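You operate a simulated robot arm through the tools that you are given. There is no shell and no other tool. Be economical: measure what you need, move in short steps, check, and stop when the job is done.

You are at the controls of a simulated robot arm. One attempt, no reset.

## Task
Take the black test weight and put it in the grey crate. Then open the leaf drawer, put the yellow hinge leaf from the inside of the leaf drawer in the blue tray and shut the drawer again. Then put the orange cradle chock in the grey cord crate. Do these in the order given.

Only the result counts: the job must be done as asked and must still hold three seconds after the hand-in. Knocking over, shifting, dropping, spilling or breaking anything else fails it.

## Robot
A 7-joint arm with a fingered hand on a trunk, on a base that drives. Base frame: it is fixed to the floor where the robot stands at the start and does not move with it; the origin is under the middle of the robot, x ahead of it, y to its left, z up. Readings come in m, rad, newtons and seconds.
Its first joint turns from -2.897 to 2.897 rad. Places, roughly: blue tray [-12.25, -5.5, 0.25]; grey cord crate [-10.75, -5.75, 0.25]; grey crate [2.75, -4.5, 0.75]; leaf drawer [-12.2, -1.7, 0.6]; orange cradle chock (12x6x5 cm) [-9.4, -2.7, 0.8]; yellow hinge leaf (12x5x2 cm) [-12.2, -1.6, 0.6]. Payload 4 kg.
The tool frame sits at the grasp point between the pads (the TCP): z along the fingers, y along the line on which they close. The tips reach 0.03 m beyond it. The gripper opens to 0.104 m. The gripper's body begins 0.035 m behind the TCP. The gripper is a hand of 4 fingers: y runs from the thumb to the fingers, the wrist lies at [-0.015, -0.113, -0.19] in the tool frame, and closing takes about 1.5 s.
Orientation is that of the tool frame in the base frame, as a unit quaternion [w, x, y, z]. With the fingers straight down and the wrist toward the robot, the tool's x, y and z point along [0, 1, 0], [1, 0, 0] and [0, 0, -1] of the base frame.

## Interface
- The arm moves only by the tool arm_command. Its argument "increments" is a list of rows, each an object of numbers (a shift or turn left out is 0, a gripper value left out holds the last): "tx", "ty", "tz": the shift along the tool's x, y, z in m; "rx", "ry", "rz": the turn, a rotation vector about the tool's x, y, z in rad. In form: [{"tx": .., "ty": .., "tz": .., "rx": .., "ry": .., "rz": ..}, ...]. A call has 1 to 12 rows; each row shifts and turns the commanded pose from where the row before left it, along the tool's axes as they then stand. "jaw" is the gripper command, from -1 (fully open) to 1 (shut), values between in proportion, set as the call begins (left out, the last holds). A row lasts 0.2 s, in which the tool goes at most 0.05 m and 0.15 rad; a call with a longer step from one row to the next is refused whole, and so is a gripper value outside its range. Where a pose cannot be reached the arm comes as near as it can. A force on the tool above 40 N (or 10 N above the force at the start of the call, whichever is more), or a blocked arm, ends the call early, and 0.2 s more pass. Each finger travels about 0.153 m/s and halts on what it meets, pressing with about 22 N; the grip force reading is that of the motor and also rises with nothing between the fingers. The clock runs only during rows and for 0.2 s after the last one: add rows that do not move to give the fingers time. The reply holds the time, the measured pose of the TCP, the force on the tool along the base axes, the opening and the grip force, in the units named above and with some noise, with the torque about the TCP (base axes, N m) and any sound that the robot's microphone picked up.
- Cameras (640 x 400 px; columns grow to the right, rows downward): "scene" is now at [0.3131, 0.1552, 1.2262]; the picture's right is [-0.54, -0.84, 0.00], its down [-0.50, 0.32, -0.80] and it looks along [0.68, -0.43, -0.60] (base axes); focal length 289 px, centre (320, 200). "wrist" rides on the gripper at [0.061, -0.092, -0.13] in the tool frame; the picture's right is [-0.81, 0.28, -0.52], its down [-0.53, -0.71, 0.46] and it looks along [-0.24, 0.64, 0.72] (tool axes); focal length 275 px, centre (320, 200). There is no depth. A picture from a camera that has moved, and an enlarged one, comes with that camera's place and axes in the base frame and with its lens.
- grab_frame(camera): a new picture of that camera. No time passes.
- roll_base(legs): drives the robot by 1 to 6 legs, each [ahead, left, turn to the left] in m, m and rad, along the robot's own axes; the way and the turn of a leg run together, so that a leg with both is an arc; at most 1.5 m and 3.142 rad a leg. The arm and the cameras ride along, it lands a little off, and it stops where it bumps. It gives what a move gives.
- curl_fingers(index, middle, ring, thumb_bend, thumb_turn): sets how far each is bent, from 0 (flat) to 1 (curled in); at 0.3 the hand is open as for a grip, at 0.7 the pads meet at the TCP. One left out holds its place. A second passes; each finger stops where it meets its share of the squeeze, and holds until it gets a number again. A gripper value or a shape takes the hand back. It gives what a move gives, with no picture; readings hold the bend of each and the force on the fingers (four entries, about 0 where the hand has none), thumb and palm. thumb_turn goes from beside the hand (0) to across from the fingers (1), as for a grip.
- hand_shape(shape): the hand has 4 fingers and takes this shape, open, in about a second: jaw (thumb against the fingers, like two jaws); tri (thumb and two fingers); tip (a fingertip pinch); poke (one finger out to press); point (the index stretched); flat (the hand flat); cup (the hand cupped); fist (a fist). The gripper value then closes the fingers along that shape, each until it touches; the sizes above hold for jaw. It gives what a move gives, with no picture.
- aim_head(pan, tilt): turns the head with the scene camera to pan (to the left, within 2.496 rad either way) and tilt (down, from -0.506 to 1.204), counted from straight ahead of the robot. It gives what a move gives.
- inspect(camera, box): a new picture of the part [left, top, right, bottom] of that camera's present view, enlarged. No time passes.
- hand_in(): hands the job in; it is judged then, once.

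Work in short steps. Places have to be worked out from the pictures, the camera data and where the tool is seen: move nearer, look again, correct. Check each grasp and each placing, and mend what went wrong. You have 165 turns and 108 pictures in all, those below and enlarged ones among them. Open the gripper and draw the arm clear of the work before you hand the job in, unless the task says otherwise; then end with one line.

The tools are called after "Request:" as name(argument=value, ...) on one line, values as JSON. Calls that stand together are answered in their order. arm_command: Moves the arm, as the interface text tells. Its arguments: {"type":"object","properties":{"increments":{"type":"array"},"jaw":{"type":"number"}},"required":["increments"]} The other tools are called the same way: hand_shape (shape) gives the hand a shape; curl_fingers (index, middle, ring, thumb_bend, thumb_turn) moves the fingers one by one; roll_base (legs) drives the base; aim_head (pan, tilt) turns the head that bears the scene camera; grab_frame (camera) takes a picture; inspect (camera, box) takes an enlarged picture of a part of a camera's view; hand_in () hands the job in.

At the start:

```text
clock: 0.0
tcp_pos: [0.7336, -0.065, 0.9209]
ee_rot: [-0.001, 0.707, 0.708, 0.0]
contact_force: [-0.7, 0.2, 0.7]
moment: [0.02, -0.01, -0.02]
finger_gap: 0.1037
grasp_force: 0.0
shape: jaw
bend: [0.3, 0.3, 0.3, 0.3, 0.98]
finger forces: [0.1, 0.0, 0.0, 0.0, 0.1, 0.0]
robot x, y, heading: [0.0006, -0.0045, -0.0]
head pan, tilt: [-0.571, 0.639]
```

scene: 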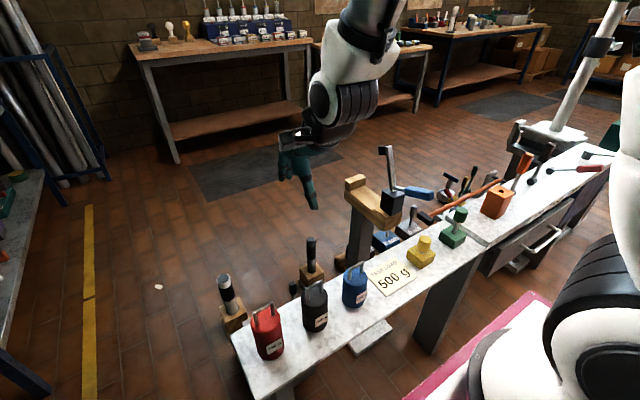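
wrist: 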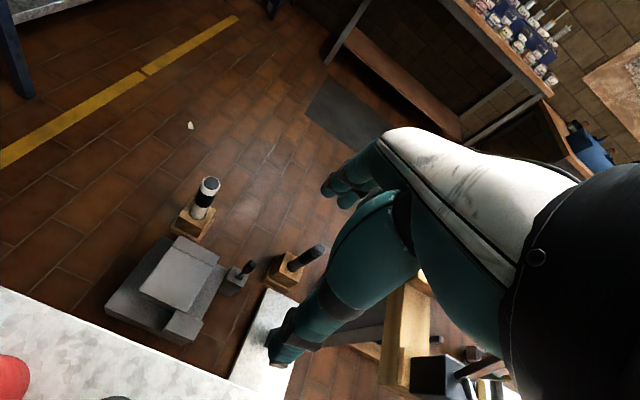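

I'll start by looking closely at the weights on the near bench to confirm which is black and how it's shaped.

Request:
inspect(camera="scene", box=[210, 220, 450, 370])

Request:
aim_head(pan=-0.2, tilt=0.9)

Request:
grab_frame(camera="scene")

```text
2.67 times, centred on (330, 295) of scene
camera zoom: at [0.3131, 0.1552, 1.2262], right [-0.54, -0.84, 0.0], down [-0.5, 0.32, -0.8], along [0.68, -0.43, -0.6], focal length 772 px, centre (293, -53)
```

zoom: 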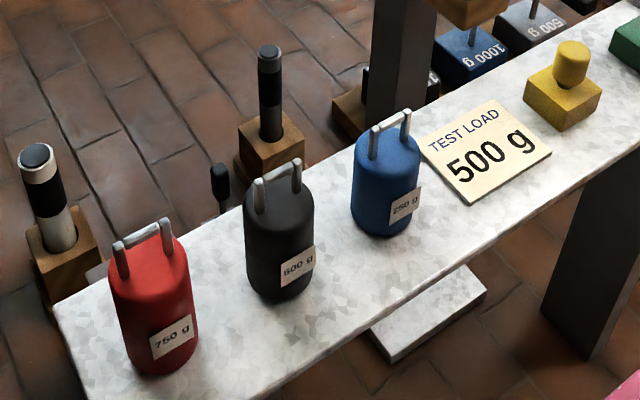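

```text
clock: 0.8
tcp_pos: [0.7342, -0.0637, 0.9207]
ee_rot: [0.0, 0.707, 0.707, 0.0]
contact_force: [-0.2, 0.5, -0.7]
moment: [-0.01, 0.02, 0.01]
finger_gap: 0.1035
grasp_force: 0.1
shape: jaw
bend: [0.3, 0.3, 0.3, 0.3, 0.98]
finger forces: [0.0, 0.0, 0.0, 0.0, 0.1, 0.0]
robot x, y, heading: [0.0006, 0.001, -0.005]
head pan, tilt: [-0.201, 0.901]
```

```text
104 pictures are left
camera scene: at [0.3137, 0.1871, 1.2048], right [-0.2, -0.98, 0.0], down [-0.77, 0.16, -0.62], along [0.61, -0.12, -0.78], focal length 289 px, centre (320, 200)
```

scene: 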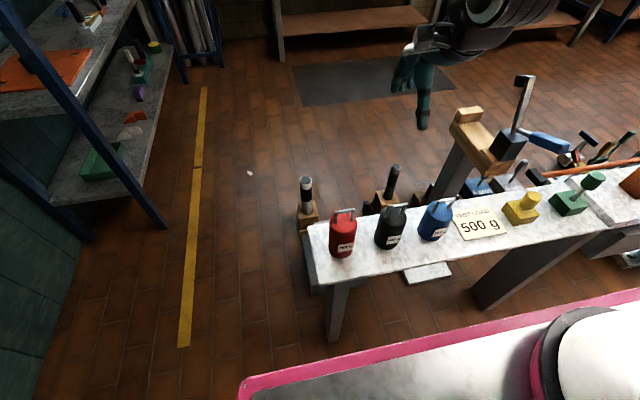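

The rays put the weight tops around x≈0.6, y≈0, z≈0.75. I draw the tool back 0.15 m and up slightly to see them in the wrist camera for a good triangulation.

Request:
arm_command(increments=[{"ty": -0.04, "tz": -0.02}, {"ty": -0.04, "tz": -0.02}, {"ty": -0.04, "tz": -0.02}, {"ty": -0.04, "tz": -0.02}])

Request:
grab_frame(camera="wrist")

Request:
grab_frame(camera="scene")

```text
clock: 1.9
tcp_pos: [0.6484, -0.0713, 1.0183]
ee_rot: [0.056, 0.658, 0.75, -0.035]
contact_force: [-0.5, 0.3, -1.6]
moment: [-0.04, -0.03, -0.08]
finger_gap: 0.1036
grasp_force: 0.0
shape: jaw
bend: [0.3, 0.3, 0.3, 0.3, 0.98]
finger forces: [0.0, 0.0, 0.0, 0.0, 0.0, 0.0]
out of reach, approached as far as the arm can: row 2, 3, 4
robot x, y, heading: [0.0011, -0.0006, -0.002]
head pan, tilt: [-0.201, 0.901]
```

```text
103 pictures are left
camera wrist: at [0.5438, -0.0061, 1.139], right [0.36, -0.69, 0.62], down [-0.62, -0.68, -0.4], along [0.7, -0.25, -0.67], focal length 275 px, centre (320, 200)
```

wrist: 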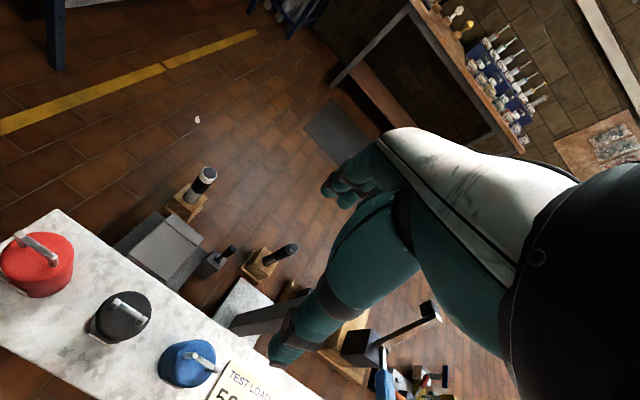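

```text
102 pictures are left
camera scene: at [0.3142, 0.1873, 1.2046], right [-0.2, -0.98, 0.0], down [-0.77, 0.16, -0.62], along [0.61, -0.12, -0.78], focal length 289 px, centre (320, 200)
```

scene: 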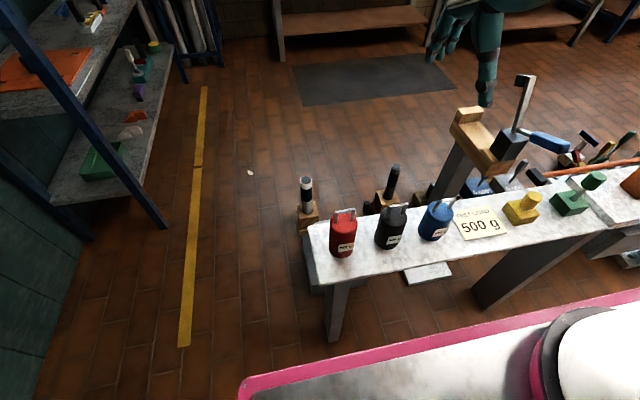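

The black weight's top sits near (0.60, −0.01, 0.76), body about 6.5 cm wide, handle bar along y. I come down a little to see where the commanded pose now stands.

Request:
arm_command(increments=[{"tz": 0.04}, {"tz": 0.04}, {"tz": 0.03}])

```text
clock: 2.6
tcp_pos: [0.6728, -0.0656, 0.9568]
ee_rot: [-0.004, 0.714, 0.7, 0.002]
contact_force: [0.3, 0.4, 1.0]
moment: [-0.09, -0.01, 0.01]
finger_gap: 0.1038
grasp_force: 0.0
shape: jaw
bend: [0.3, 0.3, 0.3, 0.3, 0.97]
finger forces: [0.0, 0.1, 0.1, 0.0, 0.0, 0.0]
out of reach, approached as far as the arm can: row 1, 2, 3
robot x, y, heading: [-0.0013, -0.001, -0.0]
head pan, tilt: [-0.201, 0.901]
```

The commanded pose is presumably (0.574, −0.065, 0.89), hard to reach so high and near. I go lower and a bit forward.

Request:
arm_command(increments=[{"ty": 0.035, "tz": 0.02, "tx": 0.02}, {"tx": 0.035}, {}])

Request:
grab_frame(camera="wrist")

Request:
grab_frame(camera="scene")

```text
clock: 3.5
tcp_pos: [0.7066, -0.0112, 0.9366]
ee_rot: [0.001, 0.707, 0.707, 0.0]
contact_force: [0.6, -0.3, 1.2]
moment: [-0.01, 0.03, 0.01]
finger_gap: 0.1038
grasp_force: 0.0
shape: jaw
bend: [0.3, 0.3, 0.3, 0.3, 0.97]
finger forces: [0.0, 0.1, 0.0, 0.0, 0.0, 0.0]
robot x, y, heading: [-0.0001, 0.0022, 0.003]
head pan, tilt: [-0.201, 0.901]
```

```text
101 pictures are left
camera wrist: at [0.6158, 0.0515, 1.068], right [0.28, -0.81, 0.52], down [-0.71, -0.53, -0.46], along [0.64, -0.24, -0.72], focal length 275 px, centre (320, 200)
```

wrist: 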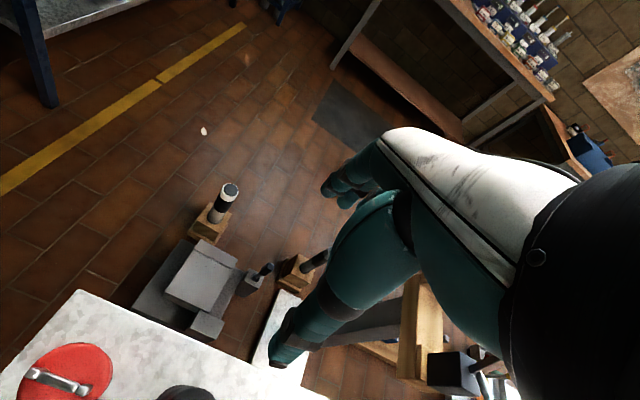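

```text
100 pictures are left
camera scene: at [0.3137, 0.1872, 1.2048], right [-0.2, -0.98, 0.0], down [-0.77, 0.16, -0.62], along [0.61, -0.12, -0.78], focal length 289 px, centre (320, 200)
```

scene: 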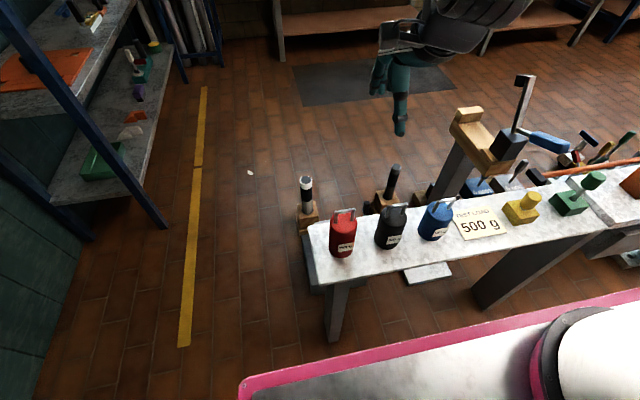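

The high/near limit is confirmed; driving the base back 0.12 m will place the tool right over the weight. First a glance behind.

Request:
aim_head(pan=2.45, tilt=0.5)

Request:
grab_frame(camera="scene")

Request:
aim_head(pan=-2.0, tilt=0.35)

Request:
grab_frame(camera="scene")

```text
clock: 5.8
tcp_pos: [0.7062, -0.0106, 0.9377]
ee_rot: [0.0, 0.707, 0.707, 0.0]
contact_force: [-0.1, 0.0, -0.5]
moment: [0.02, -0.02, 0.0]
finger_gap: 0.1038
grasp_force: 0.0
shape: jaw
bend: [0.3, 0.3, 0.3, 0.3, 0.97]
finger forces: [0.1, 0.0, 0.0, 0.1, 0.0, 0.0]
robot x, y, heading: [-0.0019, 0.0008, 0.006]
head pan, tilt: [2.45, 0.499]
```

```text
99 pictures are left
camera scene: at [0.1696, 0.2603, 1.2387], right [0.64, 0.77, 0.0], down [0.37, -0.31, -0.88], along [-0.68, 0.56, -0.48], focal length 289 px, centre (320, 200)
```

scene: 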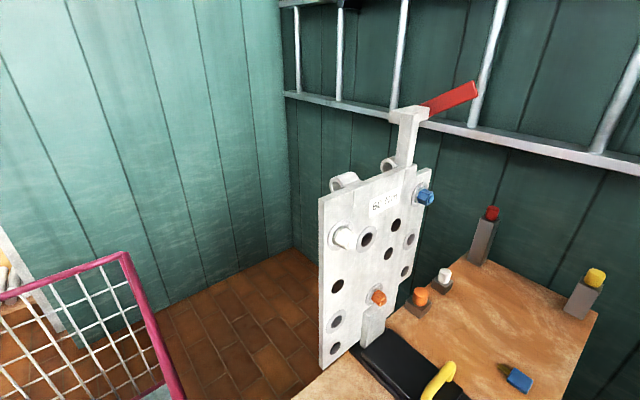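

```text
clock: 9.4
tcp_pos: [0.7073, -0.0105, 0.936]
ee_rot: [0.0, 0.707, 0.707, 0.0]
contact_force: [0.2, -0.5, -0.1]
moment: [-0.01, -0.04, -0.01]
finger_gap: 0.1038
grasp_force: 0.1
shape: jaw
bend: [0.3, 0.3, 0.3, 0.3, 0.97]
finger forces: [0.0, 0.1, 0.0, 0.0, 0.0, 0.1]
robot x, y, heading: [0.0022, -0.0057, 0.001]
head pan, tilt: [-2.0, 0.351]
```

```text
98 pictures are left
camera scene: at [0.201, 0.1176, 1.2523], right [-0.91, 0.42, 0.0], down [0.14, 0.31, -0.94], along [-0.39, -0.85, -0.34], focal length 289 px, centre (320, 200)
```

scene: 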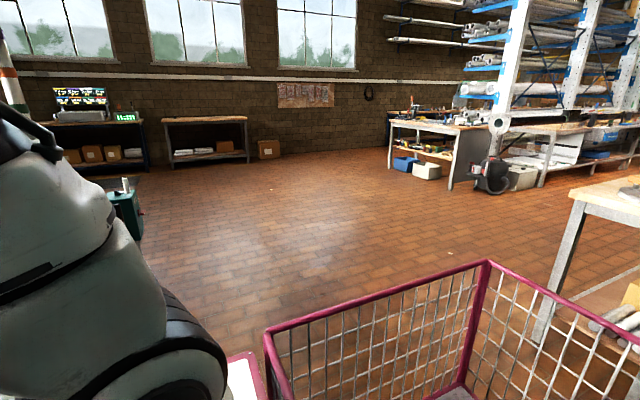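

There's a pink cage close behind; I need to know whether it belongs to the robot. I look lower behind.

Request:
aim_head(pan=-2.45, tilt=0.85)

Request:
grab_frame(camera="scene")

```text
clock: 10.3
tcp_pos: [0.7068, -0.0105, 0.9368]
ee_rot: [0.0, 0.707, 0.707, 0.0]
contact_force: [0.3, -0.6, -0.3]
moment: [0.01, 0.02, 0.0]
finger_gap: 0.1038
grasp_force: 0.0
shape: jaw
bend: [0.3, 0.3, 0.3, 0.3, 0.97]
finger forces: [0.0, 0.0, 0.0, 0.0, 0.2, 0.1]
robot x, y, heading: [0.0033, 0.0009, -0.003]
head pan, tilt: [-2.45, 0.85]
```

```text
97 pictures are left
camera scene: at [0.1795, 0.1523, 1.2088], right [-0.64, 0.77, 0.0], down [0.58, 0.48, -0.66], along [-0.51, -0.42, -0.75], focal length 289 px, centre (320, 200)
```

scene: 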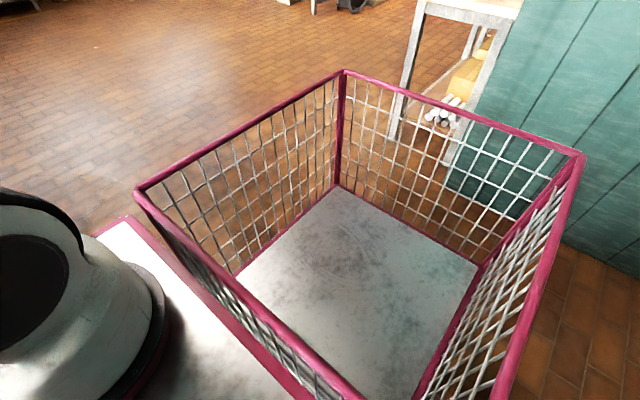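

The cage is the robot's own carrier, with more than half a metre of free floor behind. I drive back 0.12 m and aim the head at the weights again.

Request:
roll_base(legs=[[-0.115, 0, 0]])

Request:
aim_head(pan=-0.3, tilt=0.85)

Request:
grab_frame(camera="scene")

Request:
grab_frame(camera="wrist")

```text
clock: 11.5
tcp_pos: [0.5915, -0.0117, 0.9376]
ee_rot: [-0.001, 0.707, 0.707, 0.0]
contact_force: [0.5, 0.6, -0.3]
moment: [-0.01, 0.02, -0.03]
finger_gap: 0.1038
grasp_force: 0.0
shape: jaw
bend: [0.3, 0.3, 0.3, 0.3, 0.97]
finger forces: [0.1, 0.0, 0.0, 0.0, 0.0, 0.0]
robot x, y, heading: [-0.1154, -0.0011, 0.001]
head pan, tilt: [-2.45, 0.85]
```

```text
clock: 13.6
tcp_pos: [0.5917, -0.0113, 0.9371]
ee_rot: [-0.001, 0.707, 0.707, -0.001]
contact_force: [0.6, 0.7, -0.3]
moment: [0.0, 0.01, -0.01]
finger_gap: 0.1037
grasp_force: 0.0
shape: jaw
bend: [0.3, 0.3, 0.3, 0.3, 0.97]
finger forces: [0.0, 0.1, 0.0, 0.0, 0.1, 0.0]
robot x, y, heading: [-0.1161, 0.0016, 0.003]
head pan, tilt: [-0.3, 0.85]
```

```text
96 pictures are left
camera scene: at [0.199, 0.1789, 1.2087], right [-0.3, -0.95, 0.0], down [-0.72, 0.22, -0.66], along [0.63, -0.2, -0.75], focal length 289 px, centre (320, 200)
```

scene: 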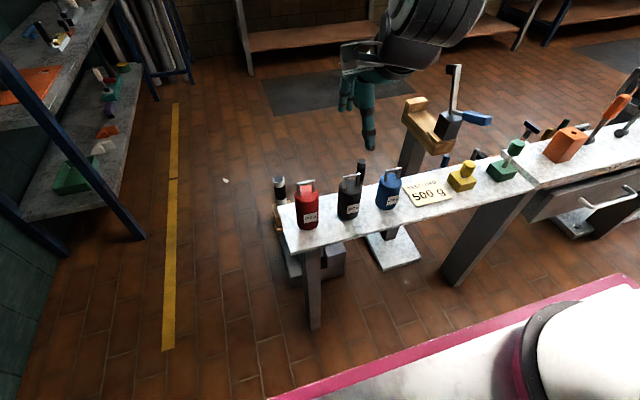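

```text
95 pictures are left
camera wrist: at [0.5002, 0.0509, 1.068], right [0.27, -0.81, 0.52], down [-0.71, -0.53, -0.46], along [0.64, -0.24, -0.72], focal length 275 px, centre (320, 200)
```

wrist: 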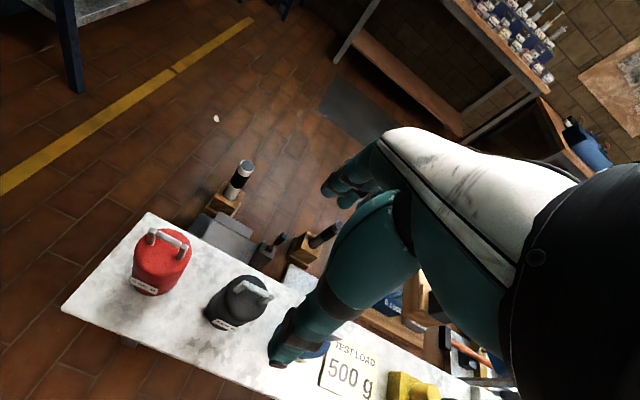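

The tool stands right over the black weight (≈0.592, −0.01; table ≈0.66, body top ≈0.76, handle top ≈0.79). I descend to z≈0.82 and look.

Request:
arm_command(increments=[{"tz": 0.04}, {"tz": 0.04}, {"tz": 0.035}, {}], jaw=-1)

Request:
grab_frame(camera="wrist")

Request:
inspect(camera="scene", box=[260, 100, 500, 250])

```text
clock: 14.6
tcp_pos: [0.5919, -0.0117, 0.8202]
ee_rot: [0.0, 0.707, 0.707, 0.001]
contact_force: [0.8, -1.1, -0.8]
moment: [0.01, 0.0, -0.02]
finger_gap: 0.104
grasp_force: 0.1
shape: jaw
bend: [0.3, 0.3, 0.3, 0.3, 0.97]
finger forces: [0.0, 0.0, 0.0, 0.0, 0.1, 0.0]
robot x, y, heading: [-0.1172, -0.0023, 0.001]
head pan, tilt: [-0.3, 0.85]
```

```text
94 pictures are left
camera wrist: at [0.5, 0.0508, 0.9521], right [0.27, -0.81, 0.52], down [-0.71, -0.53, -0.46], along [0.64, -0.24, -0.72], focal length 275 px, centre (320, 200)
```

wrist: 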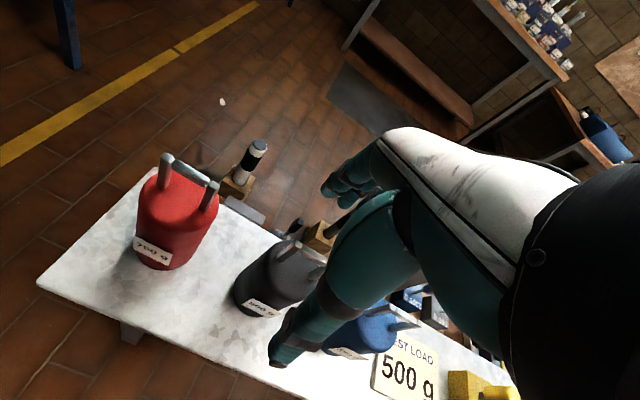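

```text
2.67 times, centred on (380, 175) of scene
camera zoom: at [0.199, 0.1789, 1.2087], right [-0.3, -0.95, 0.0], down [-0.72, 0.22, -0.66], along [0.63, -0.2, -0.75], focal length 772 px, centre (160, 267)
```

zoom: 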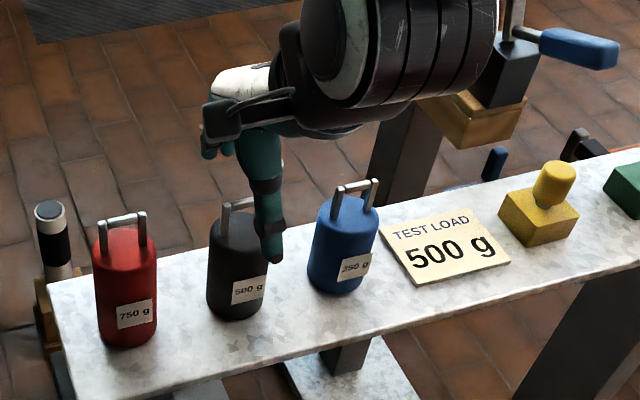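

Center of the weight refined to (0.598, −0.01), body 0.66–0.765, handle to 0.79. I descend to z≈0.767 astride the body.

Request:
arm_command(increments=[{"tz": 0.02, "ty": 0.005}, {"tz": 0.018}, {"tz": 0.015}, {}])

Request:
grab_frame(camera="wrist")

Request:
inspect(camera="scene", box=[260, 100, 500, 250])

```text
clock: 15.6
tcp_pos: [0.5974, -0.0107, 0.7694]
ee_rot: [0.0, 0.708, 0.707, -0.001]
contact_force: [0.3, 0.1, 0.9]
moment: [0.0, -0.01, 0.0]
finger_gap: 0.1039
grasp_force: 0.0
shape: jaw
bend: [0.3, 0.3, 0.3, 0.3, 0.97]
finger forces: [0.1, 0.0, 0.0, 0.0, 0.0, 0.0]
robot x, y, heading: [-0.1153, -0.0015, -0.003]
head pan, tilt: [-0.3, 0.85]
```

```text
92 pictures are left
camera wrist: at [0.5052, 0.0508, 0.8994], right [0.27, -0.81, 0.52], down [-0.71, -0.53, -0.46], along [0.64, -0.24, -0.72], focal length 275 px, centre (320, 200)
```

wrist: 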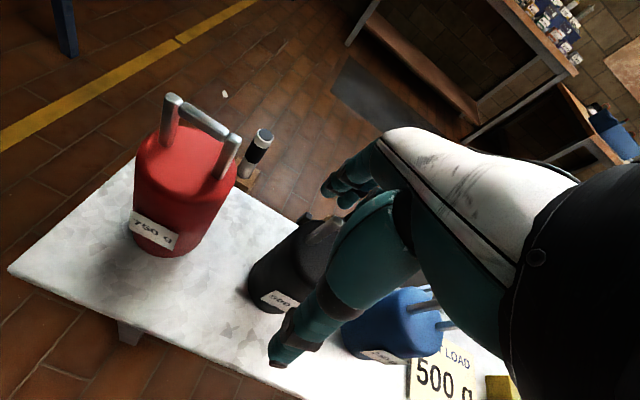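

```text
2.67 times, centred on (380, 175) of scene
camera zoom: at [0.199, 0.1789, 1.2087], right [-0.3, -0.95, 0.0], down [-0.72, 0.22, -0.66], along [0.63, -0.2, -0.75], focal length 772 px, centre (160, 267)
```

zoom: 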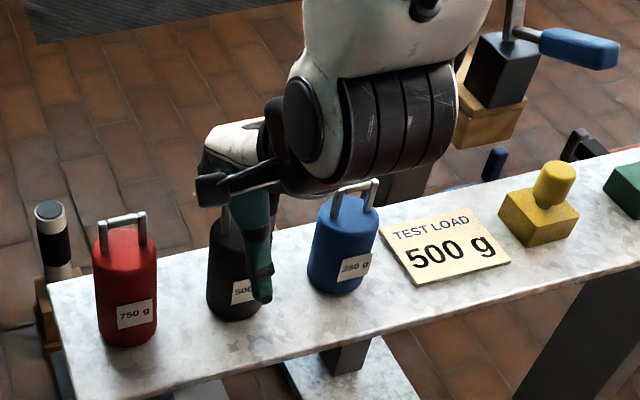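

The thumb is in front of the body and fingers behind it. I close the hand.

Request:
arm_command(increments=[{}, {}, {}, {}, {}, {}, {}, {}], jaw=1)

Request:
inspect(camera="scene", box=[260, 100, 500, 250])

```text
clock: 17.4
tcp_pos: [0.5972, -0.0113, 0.7689]
ee_rot: [0.0, 0.707, 0.707, 0.001]
contact_force: [0.8, 0.6, 0.3]
moment: [0.0, 0.01, 0.09]
finger_gap: 0.0431
grasp_force: 22.4
shape: jaw
bend: [0.74, 0.45, 0.49, 0.73, 1.0]
finger forces: [9.6, 6.6, 2.3, 0.0, 19.4, 0.1]
robot x, y, heading: [-0.1158, 0.0021, 0.001]
head pan, tilt: [-0.3, 0.85]
```

```text
2.67 times, centred on (380, 175) of scene
camera zoom: at [0.1991, 0.179, 1.2086], right [-0.3, -0.95, 0.0], down [-0.72, 0.22, -0.66], along [0.63, -0.2, -0.75], focal length 772 px, centre (160, 267)
```

zoom: 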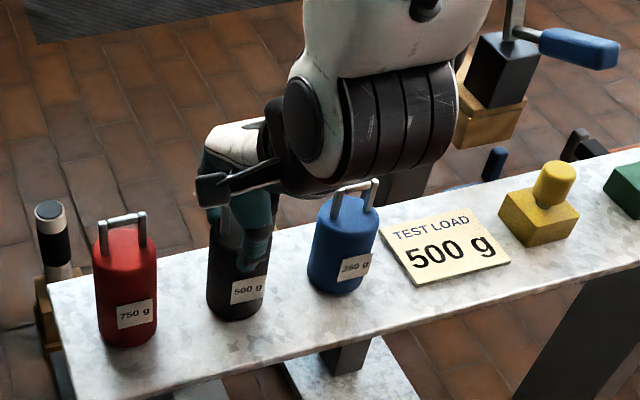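

Contact on three fingers and thumb. I lift 4 cm gently and check.

Request:
arm_command(increments=[{"tz": -0.01}, {"tz": -0.015}, {"tz": -0.02}, {}])

Request:
inspect(camera="scene", box=[260, 100, 500, 250])

Request:
grab_frame(camera="wrist")

```text
clock: 18.4
tcp_pos: [0.5962, -0.0118, 0.8146]
ee_rot: [0.0, 0.707, 0.707, 0.0]
contact_force: [-0.1, -0.5, -4.3]
moment: [0.0, 0.01, 0.02]
finger_gap: 0.0427
grasp_force: 21.4
shape: jaw
bend: [0.74, 0.45, 0.49, 0.73, 1.0]
finger forces: [9.7, 6.5, 2.0, 0.0, 19.4, 0.1]
robot x, y, heading: [-0.116, -0.0013, -0.001]
head pan, tilt: [-0.3, 0.85]
```

```text
2.67 times, centred on (380, 175) of scene
camera zoom: at [0.1992, 0.1789, 1.2086], right [-0.3, -0.96, 0.0], down [-0.72, 0.22, -0.66], along [0.63, -0.2, -0.75], focal length 772 px, centre (160, 267)
```

zoom: 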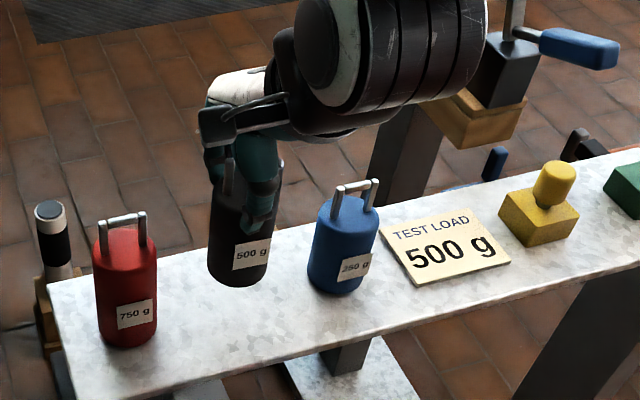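

```text
88 pictures are left
camera wrist: at [0.5051, 0.051, 0.9452], right [0.27, -0.81, 0.52], down [-0.71, -0.53, -0.45], along [0.64, -0.24, -0.73], focal length 275 px, centre (320, 200)
```

wrist: 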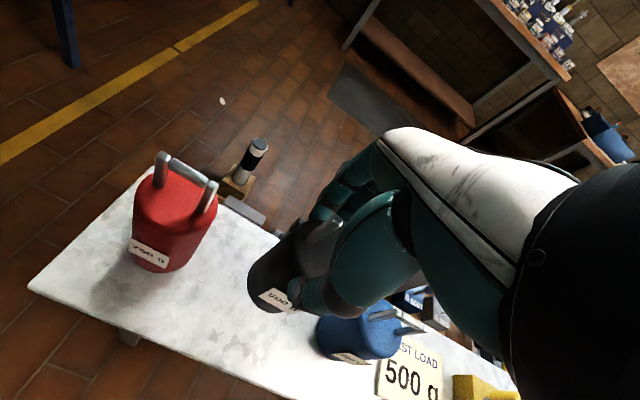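

Grasp is firm (about 4–5 N load). I lift clear of the neighbours and look around to the right for the route to the grey crate at (2.75, −4.5).

Request:
arm_command(increments=[{"tz": -0.03}, {"tz": -0.04}, {"tz": -0.03}, {}])

Request:
aim_head(pan=-0.9, tilt=0.35)

Request:
grab_frame(camera="scene")

Request:
aim_head(pan=-1.5, tilt=0.45)

Request:
grab_frame(camera="scene")

```text
clock: 19.4
tcp_pos: [0.5956, -0.0112, 0.9143]
ee_rot: [0.0, 0.707, 0.707, -0.001]
contact_force: [0.2, 0.0, -5.9]
moment: [0.0, 0.04, -0.04]
finger_gap: 0.0427
grasp_force: 22.1
shape: jaw
bend: [0.74, 0.45, 0.49, 0.73, 1.0]
finger forces: [9.7, 6.5, 2.0, 0.1, 19.2, 0.0]
robot x, y, heading: [-0.1159, 0.0004, -0.0]
head pan, tilt: [-0.3, 0.85]
```

```text
clock: 20.4
tcp_pos: [0.5964, -0.0117, 0.9136]
ee_rot: [-0.001, 0.707, 0.707, 0.0]
contact_force: [0.3, 0.3, -5.4]
moment: [0.06, 0.01, -0.02]
finger_gap: 0.0429
grasp_force: 22.1
shape: jaw
bend: [0.74, 0.45, 0.49, 0.73, 1.0]
finger forces: [9.7, 6.5, 2.0, 0.0, 19.4, 0.0]
robot x, y, heading: [-0.1165, -0.0015, 0.001]
head pan, tilt: [-0.901, 0.351]
```

```text
87 pictures are left
camera scene: at [0.1823, 0.1291, 1.2522], right [-0.78, -0.62, 0.0], down [-0.21, 0.27, -0.94], along [0.58, -0.74, -0.34], focal length 289 px, centre (320, 200)
```

scene: 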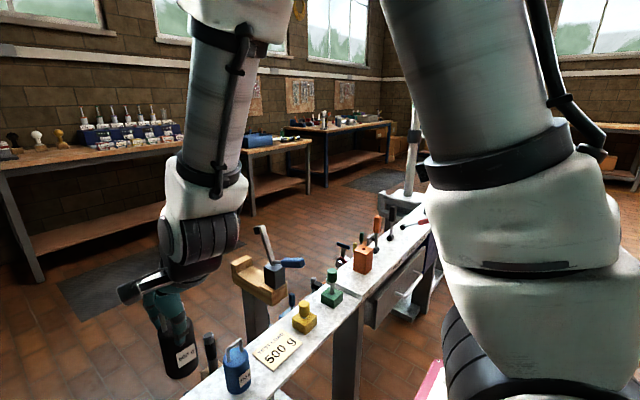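

```text
clock: 21.4
tcp_pos: [0.5961, -0.0124, 0.9142]
ee_rot: [0.0, 0.707, 0.707, 0.0]
contact_force: [-0.1, -0.1, -5.1]
moment: [0.02, 0.03, 0.04]
finger_gap: 0.0426
grasp_force: 22.2
shape: jaw
bend: [0.74, 0.45, 0.49, 0.73, 1.0]
finger forces: [9.7, 6.5, 2.0, 0.0, 19.2, 0.0]
robot x, y, heading: [-0.1136, -0.0025, -0.0]
head pan, tilt: [-1.499, 0.45]
```

```text
86 pictures are left
camera scene: at [0.1311, 0.1104, 1.2431], right [-1.0, -0.07, 0.0], down [-0.03, 0.43, -0.9], along [0.06, -0.9, -0.44], focal length 289 px, centre (320, 200)
```

scene: 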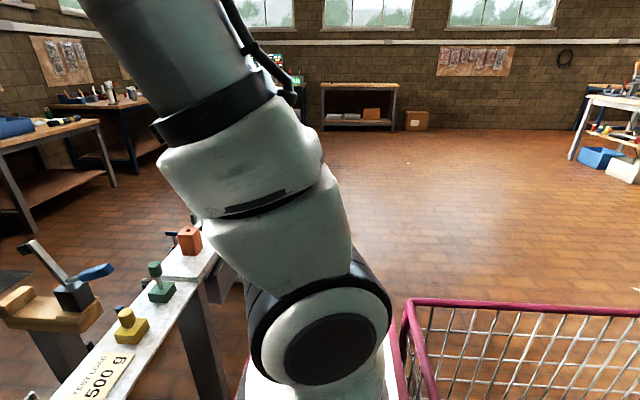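

The crate sits on the far bench whose front edge is about x≈2.55, running y≈−3.1…−5.4. Floor to the right is open; I back off 0.35 m and strafe right with the weight held, then look.

Request:
roll_base(legs=[[-0.35, 0, 0], [0, -1.5, 0], [0, -1.5, 0], [0, -1.0, 0]])

Request:
aim_head(pan=-0.25, tilt=0.4)

Request:
grab_frame(camera="scene")

```text
clock: 42.5
tcp_pos: [0.2746, -4.0147, 0.9144]
ee_rot: [-0.001, 0.702, 0.712, 0.0]
contact_force: [-0.2, 0.3, -5.4]
moment: [0.04, 0.04, 0.01]
finger_gap: 0.0428
grasp_force: 21.7
shape: jaw
bend: [0.74, 0.45, 0.49, 0.73, 1.0]
finger forces: [9.9, 6.6, 2.1, 0.0, 19.2, 0.0]
robot x, y, heading: [-0.4363, -4.0103, 0.008]
head pan, tilt: [-1.499, 0.45]
```

```text
clock: 44.0
tcp_pos: [0.274, -4.015, 0.9136]
ee_rot: [0.0, 0.702, 0.712, 0.0]
contact_force: [-0.1, 0.3, -5.2]
moment: [0.0, 0.0, 0.02]
finger_gap: 0.0425
grasp_force: 21.7
shape: jaw
bend: [0.74, 0.45, 0.49, 0.73, 1.0]
finger forces: [9.9, 6.6, 2.1, 0.0, 19.3, 0.1]
robot x, y, heading: [-0.4348, -4.0139, 0.012]
head pan, tilt: [-0.25, 0.4]
```

```text
85 pictures are left
camera scene: at [-0.111, -3.8294, 1.2477], right [-0.24, -0.97, 0.0], down [-0.38, 0.09, -0.92], along [0.9, -0.22, -0.39], focal length 289 px, centre (320, 200)
```

scene: 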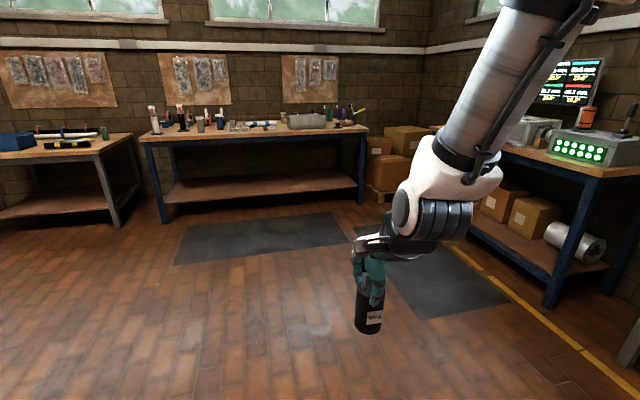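

The grey crate should be the object at about (310,120) on the far bench. I zoom in.

Request:
inspect(camera="scene", box=[200, 80, 380, 190])

```text
3.56 times, centred on (290, 135) of scene
camera zoom: at [-0.111, -3.8294, 1.2477], right [-0.24, -0.97, 0.0], down [-0.38, 0.09, -0.92], along [0.9, -0.22, -0.39], focal length 1029 px, centre (427, 431)
```

zoom: 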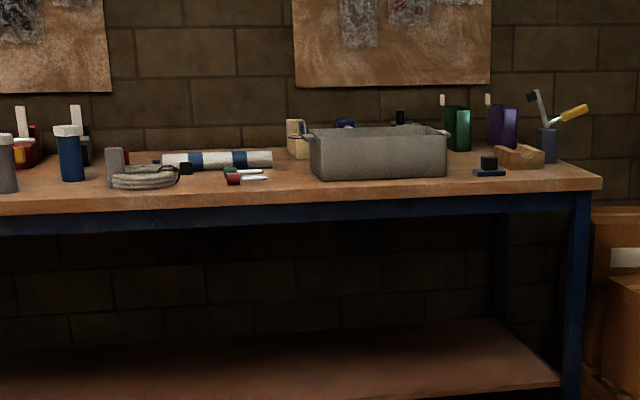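

The crate is a shallow wide bin, roughly 0.38 m wide along y, near y≈−4.4. I drive toward it, stopping about 0.5 m short.

Request:
roll_base(legs=[[1.4, -0.4, -0.01], [0.3, 0, 0]])

Request:
aim_head(pan=-0.25, tilt=0.45)

Request:
grab_frame(camera="scene")

Request:
grab_frame(camera="wrist")

```text
clock: 52.9
tcp_pos: [1.9845, -4.373, 0.9136]
ee_rot: [0.0, 0.697, 0.717, 0.001]
contact_force: [-0.3, 0.2, -5.3]
moment: [0.05, -0.01, 0.02]
finger_gap: 0.0425
grasp_force: 21.8
shape: jaw
bend: [0.74, 0.45, 0.49, 0.73, 1.0]
finger forces: [9.9, 6.7, 2.1, 0.0, 19.4, 0.0]
robot x, y, heading: [1.2728, -4.3818, 0.025]
head pan, tilt: [-0.25, 0.4]
```

```text
clock: 53.5
tcp_pos: [1.9847, -4.3721, 0.9145]
ee_rot: [0.0, 0.697, 0.717, 0.0]
contact_force: [-0.7, 0.3, -4.7]
moment: [0.02, 0.02, -0.01]
finger_gap: 0.0426
grasp_force: 21.8
shape: jaw
bend: [0.74, 0.45, 0.49, 0.73, 1.0]
finger forces: [9.9, 6.6, 2.2, 0.1, 19.3, 0.1]
robot x, y, heading: [1.2716, -4.382, 0.034]
head pan, tilt: [-0.25, 0.45]
```

```text
83 pictures are left
camera scene: at [1.5965, -4.1929, 1.2431], right [-0.22, -0.98, 0.0], down [-0.42, 0.1, -0.9], along [0.88, -0.2, -0.44], focal length 289 px, centre (320, 200)
```

scene: 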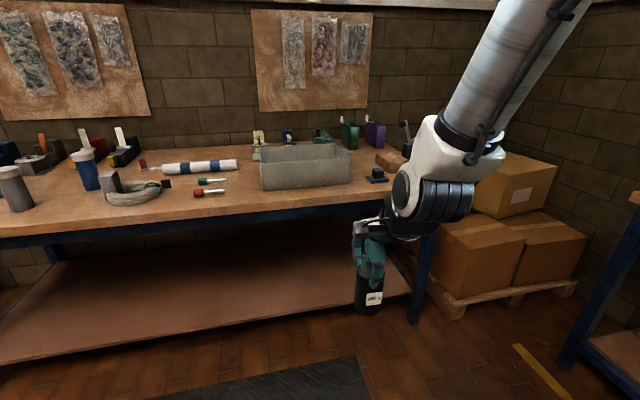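

```text
82 pictures are left
camera wrist: at [1.8913, -4.3136, 1.0449], right [0.3, -0.8, 0.52], down [-0.7, -0.55, -0.45], along [0.65, -0.23, -0.73], focal length 275 px, centre (320, 200)
```

wrist: 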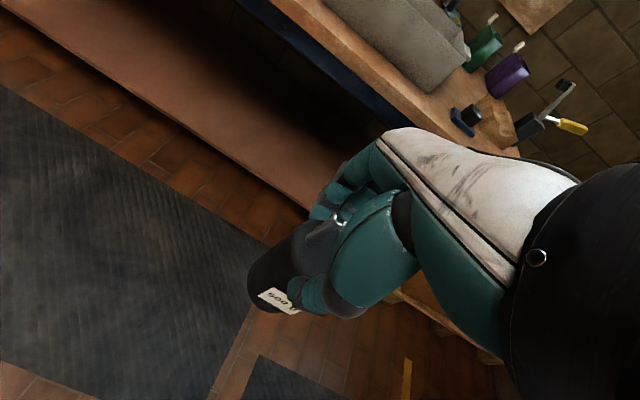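

Crate worked out: x≈2.67–2.84, y≈−4.57…−4.20, floor≈0.78, rim≈0.905. I raise the tool to z≈1.06 while reaching forward a bit, before driving closer.

Request:
arm_command(increments=[{"ty": 0.04, "tz": -0.02}, {"ty": 0.02, "tz": -0.04}, {"tz": -0.045}, {"ty": 0.02, "tz": -0.04}, {}])

```text
clock: 54.7
tcp_pos: [2.0658, -4.3712, 1.059]
ee_rot: [-0.001, 0.697, 0.717, -0.001]
contact_force: [0.8, -0.1, -5.7]
moment: [0.04, 0.02, -0.02]
finger_gap: 0.0425
grasp_force: 21.9
shape: jaw
bend: [0.74, 0.45, 0.49, 0.73, 1.0]
finger forces: [10.1, 6.7, 2.2, 0.1, 19.6, 0.1]
robot x, y, heading: [1.2729, -4.384, 0.028]
head pan, tilt: [-0.25, 0.45]
```

Reachable. I drive 0.6 m ahead with a small heading correction, then look.

Request:
roll_base(legs=[[0.6, -0.03, -0.03]])

Request:
aim_head(pan=-0.25, tilt=0.6)

Request:
grab_frame(camera="scene")

Request:
grab_frame(camera="wrist")

```text
clock: 58.1
tcp_pos: [2.6652, -4.417, 1.0584]
ee_rot: [-0.001, 0.708, 0.706, -0.001]
contact_force: [-0.1, -0.5, -4.8]
moment: [0.02, 0.01, -0.02]
finger_gap: 0.0426
grasp_force: 22.1
shape: jaw
bend: [0.74, 0.45, 0.49, 0.73, 1.0]
finger forces: [10.1, 6.8, 2.2, 0.1, 19.4, 0.0]
robot x, y, heading: [1.871, -4.4048, -0.004]
head pan, tilt: [-0.25, 0.45]
```

```text
clock: 58.8
tcp_pos: [2.6648, -4.417, 1.0576]
ee_rot: [-0.001, 0.708, 0.706, 0.0]
contact_force: [0.2, 0.0, -5.8]
moment: [0.03, 0.04, 0.02]
finger_gap: 0.0425
grasp_force: 21.9
shape: jaw
bend: [0.74, 0.45, 0.49, 0.73, 1.0]
finger forces: [10.1, 6.8, 2.2, 0.0, 19.5, 0.1]
robot x, y, heading: [1.874, -4.4044, -0.002]
head pan, tilt: [-0.25, 0.6]
```

```text
81 pictures are left
camera scene: at [2.1985, -4.224, 1.2296], right [-0.25, -0.97, 0.0], down [-0.55, 0.14, -0.83], along [0.8, -0.21, -0.56], focal length 289 px, centre (320, 200)
```

scene: 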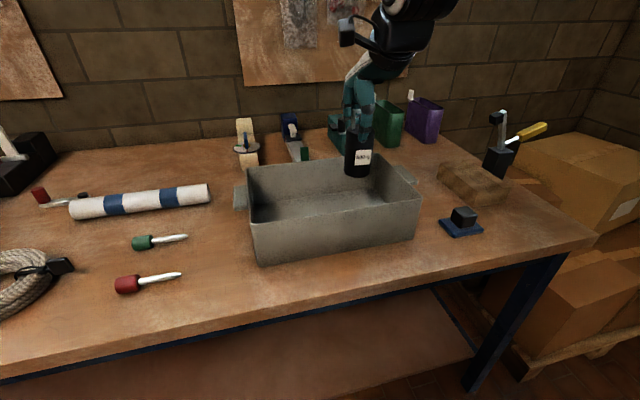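

```text
80 pictures are left
camera wrist: at [2.574, -4.3546, 1.1892], right [0.27, -0.81, 0.52], down [-0.71, -0.53, -0.45], along [0.64, -0.24, -0.73], focal length 275 px, centre (320, 200)
```

wrist: 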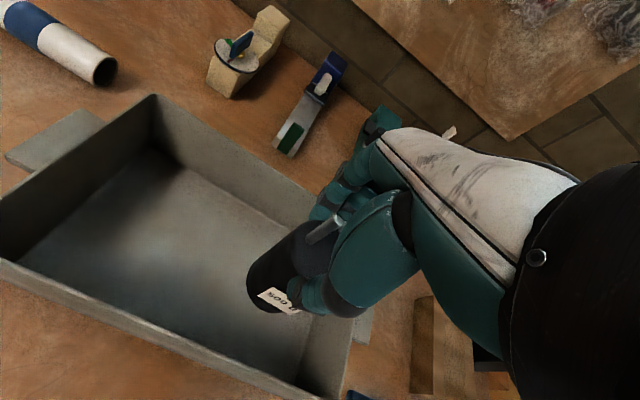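

Rim refined to x≈2.615–2.82, y≈−4.54…−4.21. I move over the centre (2.718, −4.40) and lower to z≈0.93.

Request:
arm_command(increments=[{"ty": 0.03, "tx": 0.01}, {"ty": 0.025, "tx": 0.005}, {}, {"tz": 0.04}, {"tz": 0.04}, {"tz": 0.03}, {"tz": 0.015}, {}])

Request:
grab_frame(camera="scene")

Request:
grab_frame(camera="wrist")

```text
clock: 60.6
tcp_pos: [2.7198, -4.4017, 0.934]
ee_rot: [0.001, 0.707, 0.707, 0.0]
contact_force: [-0.1, -0.6, -4.7]
moment: [0.06, 0.03, 0.02]
finger_gap: 0.0424
grasp_force: 22.2
shape: jaw
bend: [0.74, 0.45, 0.49, 0.73, 1.0]
finger forces: [10.1, 6.7, 2.3, 0.1, 19.2, 0.1]
robot x, y, heading: [1.8708, -4.4051, -0.003]
head pan, tilt: [-0.25, 0.6]
```

```text
79 pictures are left
camera scene: at [2.1985, -4.2241, 1.2295], right [-0.25, -0.97, 0.0], down [-0.55, 0.14, -0.82], along [0.8, -0.21, -0.57], focal length 289 px, centre (320, 200)
```

scene: 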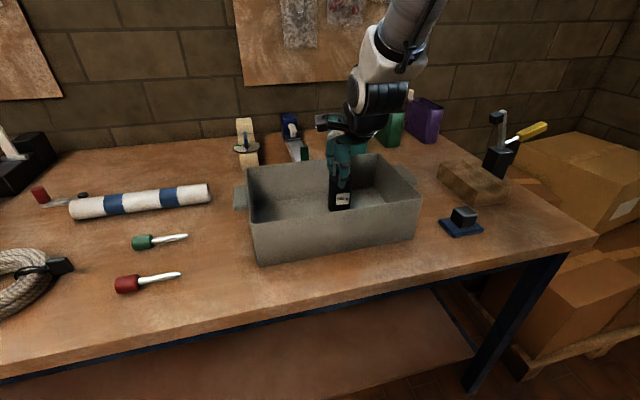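

```text
78 pictures are left
camera wrist: at [2.6286, -4.3399, 1.0644], right [0.27, -0.81, 0.52], down [-0.71, -0.53, -0.46], along [0.64, -0.24, -0.72], focal length 275 px, centre (320, 200)
```

wrist: 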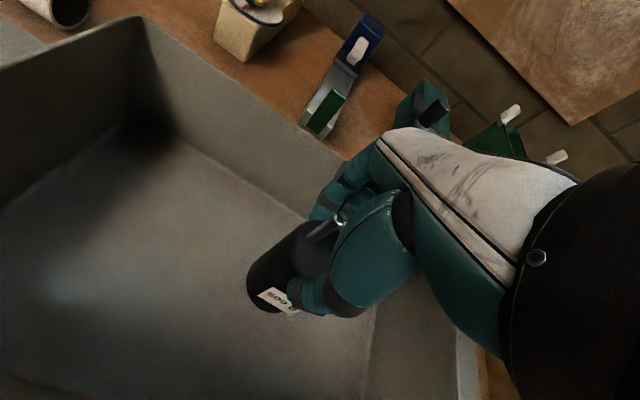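

Well inside the crate with room around. I lower 3.5 cm slowly toward the floor.

Request:
arm_command(increments=[{"tz": 0.01}, {"tz": 0.01}, {"tz": 0.008}, {"tz": 0.005}, {}])

```text
clock: 61.6
tcp_pos: [2.7233, -4.401, 0.9079]
ee_rot: [0.004, 0.709, 0.706, 0.007]
contact_force: [-5.9, 0.2, 21.4]
moment: [-0.03, 0.33, -0.03]
finger_gap: 0.0451
grasp_force: 22.1
shape: jaw
bend: [0.75, 0.46, 0.5, 0.74, 1.0]
finger forces: [10.5, 6.7, 1.0, 0.0, 25.2, 0.1]
robot x, y, heading: [1.875, -4.4027, -0.002]
head pan, tilt: [-0.25, 0.6]
stopped in row 5: the force on the tool passed its limit (the readings are from after the stop); the commanded pose is now the measured one
```

The weight has touched the floor at TCP z≈0.908. I ease up 3 mm and open partly.

Request:
arm_command(increments=[{"tz": -0.003}, {}])

Request:
arm_command(increments=[{}, {}, {}, {}], jaw=-0.8)

Request:
inspect(camera="scene", box=[220, 90, 460, 280])

```text
clock: 62.2
tcp_pos: [2.7229, -4.4005, 0.9075]
ee_rot: [0.004, 0.708, 0.707, 0.006]
contact_force: [-1.5, 0.5, 12.4]
moment: [0.02, 0.08, -0.01]
finger_gap: 0.0446
grasp_force: 22.3
shape: jaw
bend: [0.74, 0.46, 0.5, 0.74, 1.0]
finger forces: [11.6, 7.6, 1.2, 0.1, 21.8, 0.0]
robot x, y, heading: [1.8712, -4.4004, -0.001]
head pan, tilt: [-0.25, 0.6]
```

```text
clock: 63.2
tcp_pos: [2.7231, -4.4007, 0.9086]
ee_rot: [0.002, 0.708, 0.706, 0.004]
contact_force: [-0.1, -0.5, 0.1]
moment: [-0.02, 0.01, -0.02]
finger_gap: 0.0934
grasp_force: 0.0
shape: jaw
bend: [0.29, 0.32, 0.3, 0.35, 0.98]
finger forces: [0.0, 0.0, 0.0, 0.1, 0.0, 0.0]
robot x, y, heading: [1.8728, -4.4066, -0.003]
head pan, tilt: [-0.25, 0.6]
```

```text
2.11 times, centred on (340, 185) of scene
camera zoom: at [2.1983, -4.224, 1.2296], right [-0.25, -0.97, 0.0], down [-0.55, 0.14, -0.82], along [0.8, -0.21, -0.57], focal length 609 px, centre (278, 232)
```

zoom: 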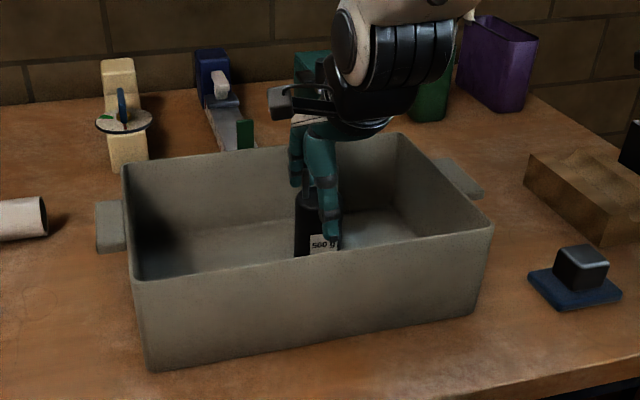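

Released. I raise the hand straight up and check the weight stays upright.

Request:
arm_command(increments=[{"tz": -0.02}, {"tz": -0.03}, {"tz": -0.04}, {"tz": -0.04}, {"tz": -0.03}, {}])

Request:
inspect(camera="scene", box=[220, 90, 460, 280])

```text
clock: 64.6
tcp_pos: [2.7209, -4.4028, 1.0701]
ee_rot: [0.003, 0.708, 0.706, 0.005]
contact_force: [-0.2, -0.2, -0.1]
moment: [0.01, 0.0, 0.01]
finger_gap: 0.0931
grasp_force: 0.0
shape: jaw
bend: [0.29, 0.32, 0.3, 0.35, 0.98]
finger forces: [0.0, 0.0, 0.0, 0.0, 0.1, 0.1]
robot x, y, heading: [1.873, -4.4057, -0.001]
head pan, tilt: [-0.25, 0.6]
```

```text
2.11 times, centred on (340, 185) of scene
camera zoom: at [2.1983, -4.224, 1.2296], right [-0.25, -0.97, 0.0], down [-0.55, 0.14, -0.82], along [0.8, -0.21, -0.57], focal length 609 px, centre (278, 232)
```

zoom: 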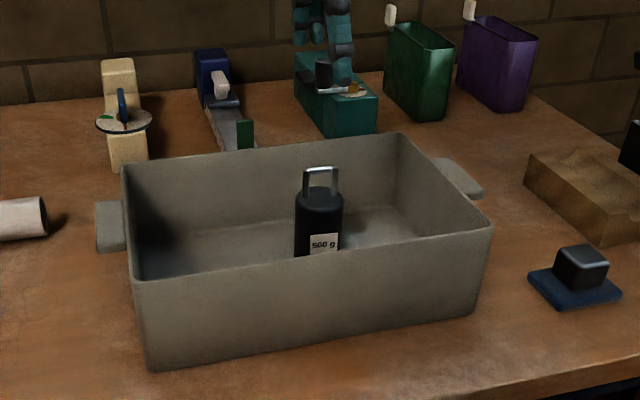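

The weight stands upright in the crate. Now I back away 1.2 m, turn around to face −x, and look for the route to the leaf drawer at (−12.2, −1.7).

Request:
roll_base(legs=[[-1.3, 0, 0], [0, 0, 3.1]])

Request:
aim_head(pan=0.45, tilt=0.2)

Request:
grab_frame(camera="scene")

Request:
aim_head(pan=-0.6, tilt=0.2)

Request:
grab_frame(camera="scene")

```text
clock: 78.4
tcp_pos: [-0.2777, -4.3821, 1.0693]
ee_rot: [-0.005, -0.694, 0.72, 0.002]
contact_force: [0.8, -0.2, -0.1]
moment: [0.01, 0.02, -0.01]
finger_gap: 0.0934
grasp_force: 0.1
shape: jaw
bend: [0.29, 0.32, 0.3, 0.35, 0.98]
finger forces: [0.1, 0.0, 0.0, 0.1, 0.1, 0.0]
robot x, y, heading: [0.5675, -4.4068, 3.11]
head pan, tilt: [-0.25, 0.6]
```

```text
clock: 79.5
tcp_pos: [-0.2779, -4.3823, 1.0685]
ee_rot: [-0.006, -0.695, 0.719, 0.003]
contact_force: [-0.7, -0.1, 1.0]
moment: [0.0, -0.01, 0.0]
finger_gap: 0.0936
grasp_force: 0.0
shape: jaw
bend: [0.29, 0.32, 0.3, 0.35, 0.98]
finger forces: [0.0, 0.0, 0.0, 0.1, 0.0, 0.1]
robot x, y, heading: [0.5744, -4.4073, 3.106]
head pan, tilt: [0.45, 0.201]
```

```text
75 pictures are left
camera scene: at [0.2376, -4.6353, 1.2663], right [-0.4, 0.92, 0.0], down [0.18, 0.08, -0.98], along [-0.9, -0.39, -0.2], focal length 289 px, centre (320, 200)
```

scene: 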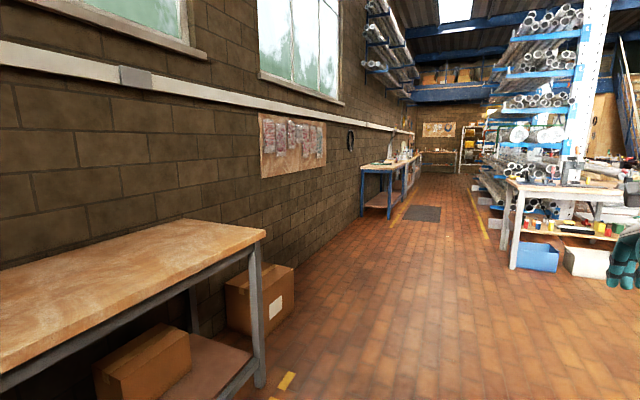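

```text
clock: 80.8
tcp_pos: [-0.2774, -4.382, 1.0691]
ee_rot: [-0.005, -0.695, 0.719, 0.003]
contact_force: [1.2, 0.4, -0.1]
moment: [0.02, -0.03, 0.02]
finger_gap: 0.0932
grasp_force: 0.0
shape: jaw
bend: [0.29, 0.32, 0.3, 0.35, 0.98]
finger forces: [0.0, 0.1, 0.0, 0.1, 0.1, 0.0]
robot x, y, heading: [0.5692, -4.4101, 3.108]
head pan, tilt: [-0.6, 0.201]
```

```text
74 pictures are left
camera scene: at [0.2479, -4.5425, 1.2663], right [0.59, 0.81, 0.0], down [0.16, -0.12, -0.98], along [-0.79, 0.58, -0.2], focal length 289 px, centre (320, 200)
```

scene: 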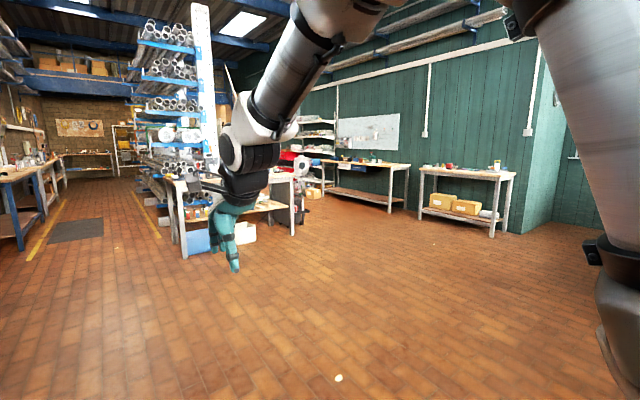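

The aisle between the yellow lines (y≈−5.27…−4.07) leads down toward −x. I enter along y≈−4.67 and check pose after a few metres.

Request:
roll_base(legs=[[1.5, 0.3, 0.03], [1.5, 0, 0], [1.0, 0, 0]])

Request:
aim_head(pan=0.1, tilt=0.25)

Request:
grab_frame(camera="scene")

```text
refused: leg 1 is longer than a leg can be; nothing moved
```

```text
clock: 81.8
tcp_pos: [-0.2787, -4.3826, 1.0681]
ee_rot: [-0.005, -0.694, 0.719, 0.003]
contact_force: [0.1, -0.7, 0.6]
moment: [-0.02, 0.01, -0.02]
finger_gap: 0.0934
grasp_force: 0.0
shape: jaw
bend: [0.29, 0.32, 0.3, 0.35, 0.98]
finger forces: [0.0, 0.0, 0.1, 0.1, 0.1, 0.1]
robot x, y, heading: [0.567, -4.4093, 3.109]
head pan, tilt: [0.099, 0.25]
```

```text
73 pictures are left
camera scene: at [0.2297, -4.6037, 1.2618], right [-0.06, 1.0, 0.0], down [0.25, 0.02, -0.97], along [-0.97, -0.06, -0.25], focal length 289 px, centre (320, 200)
```

scene: 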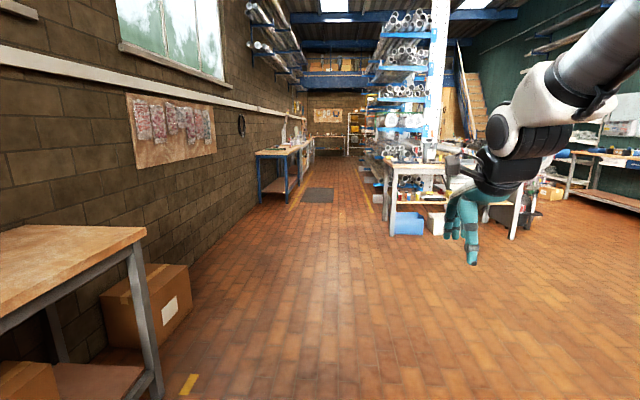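

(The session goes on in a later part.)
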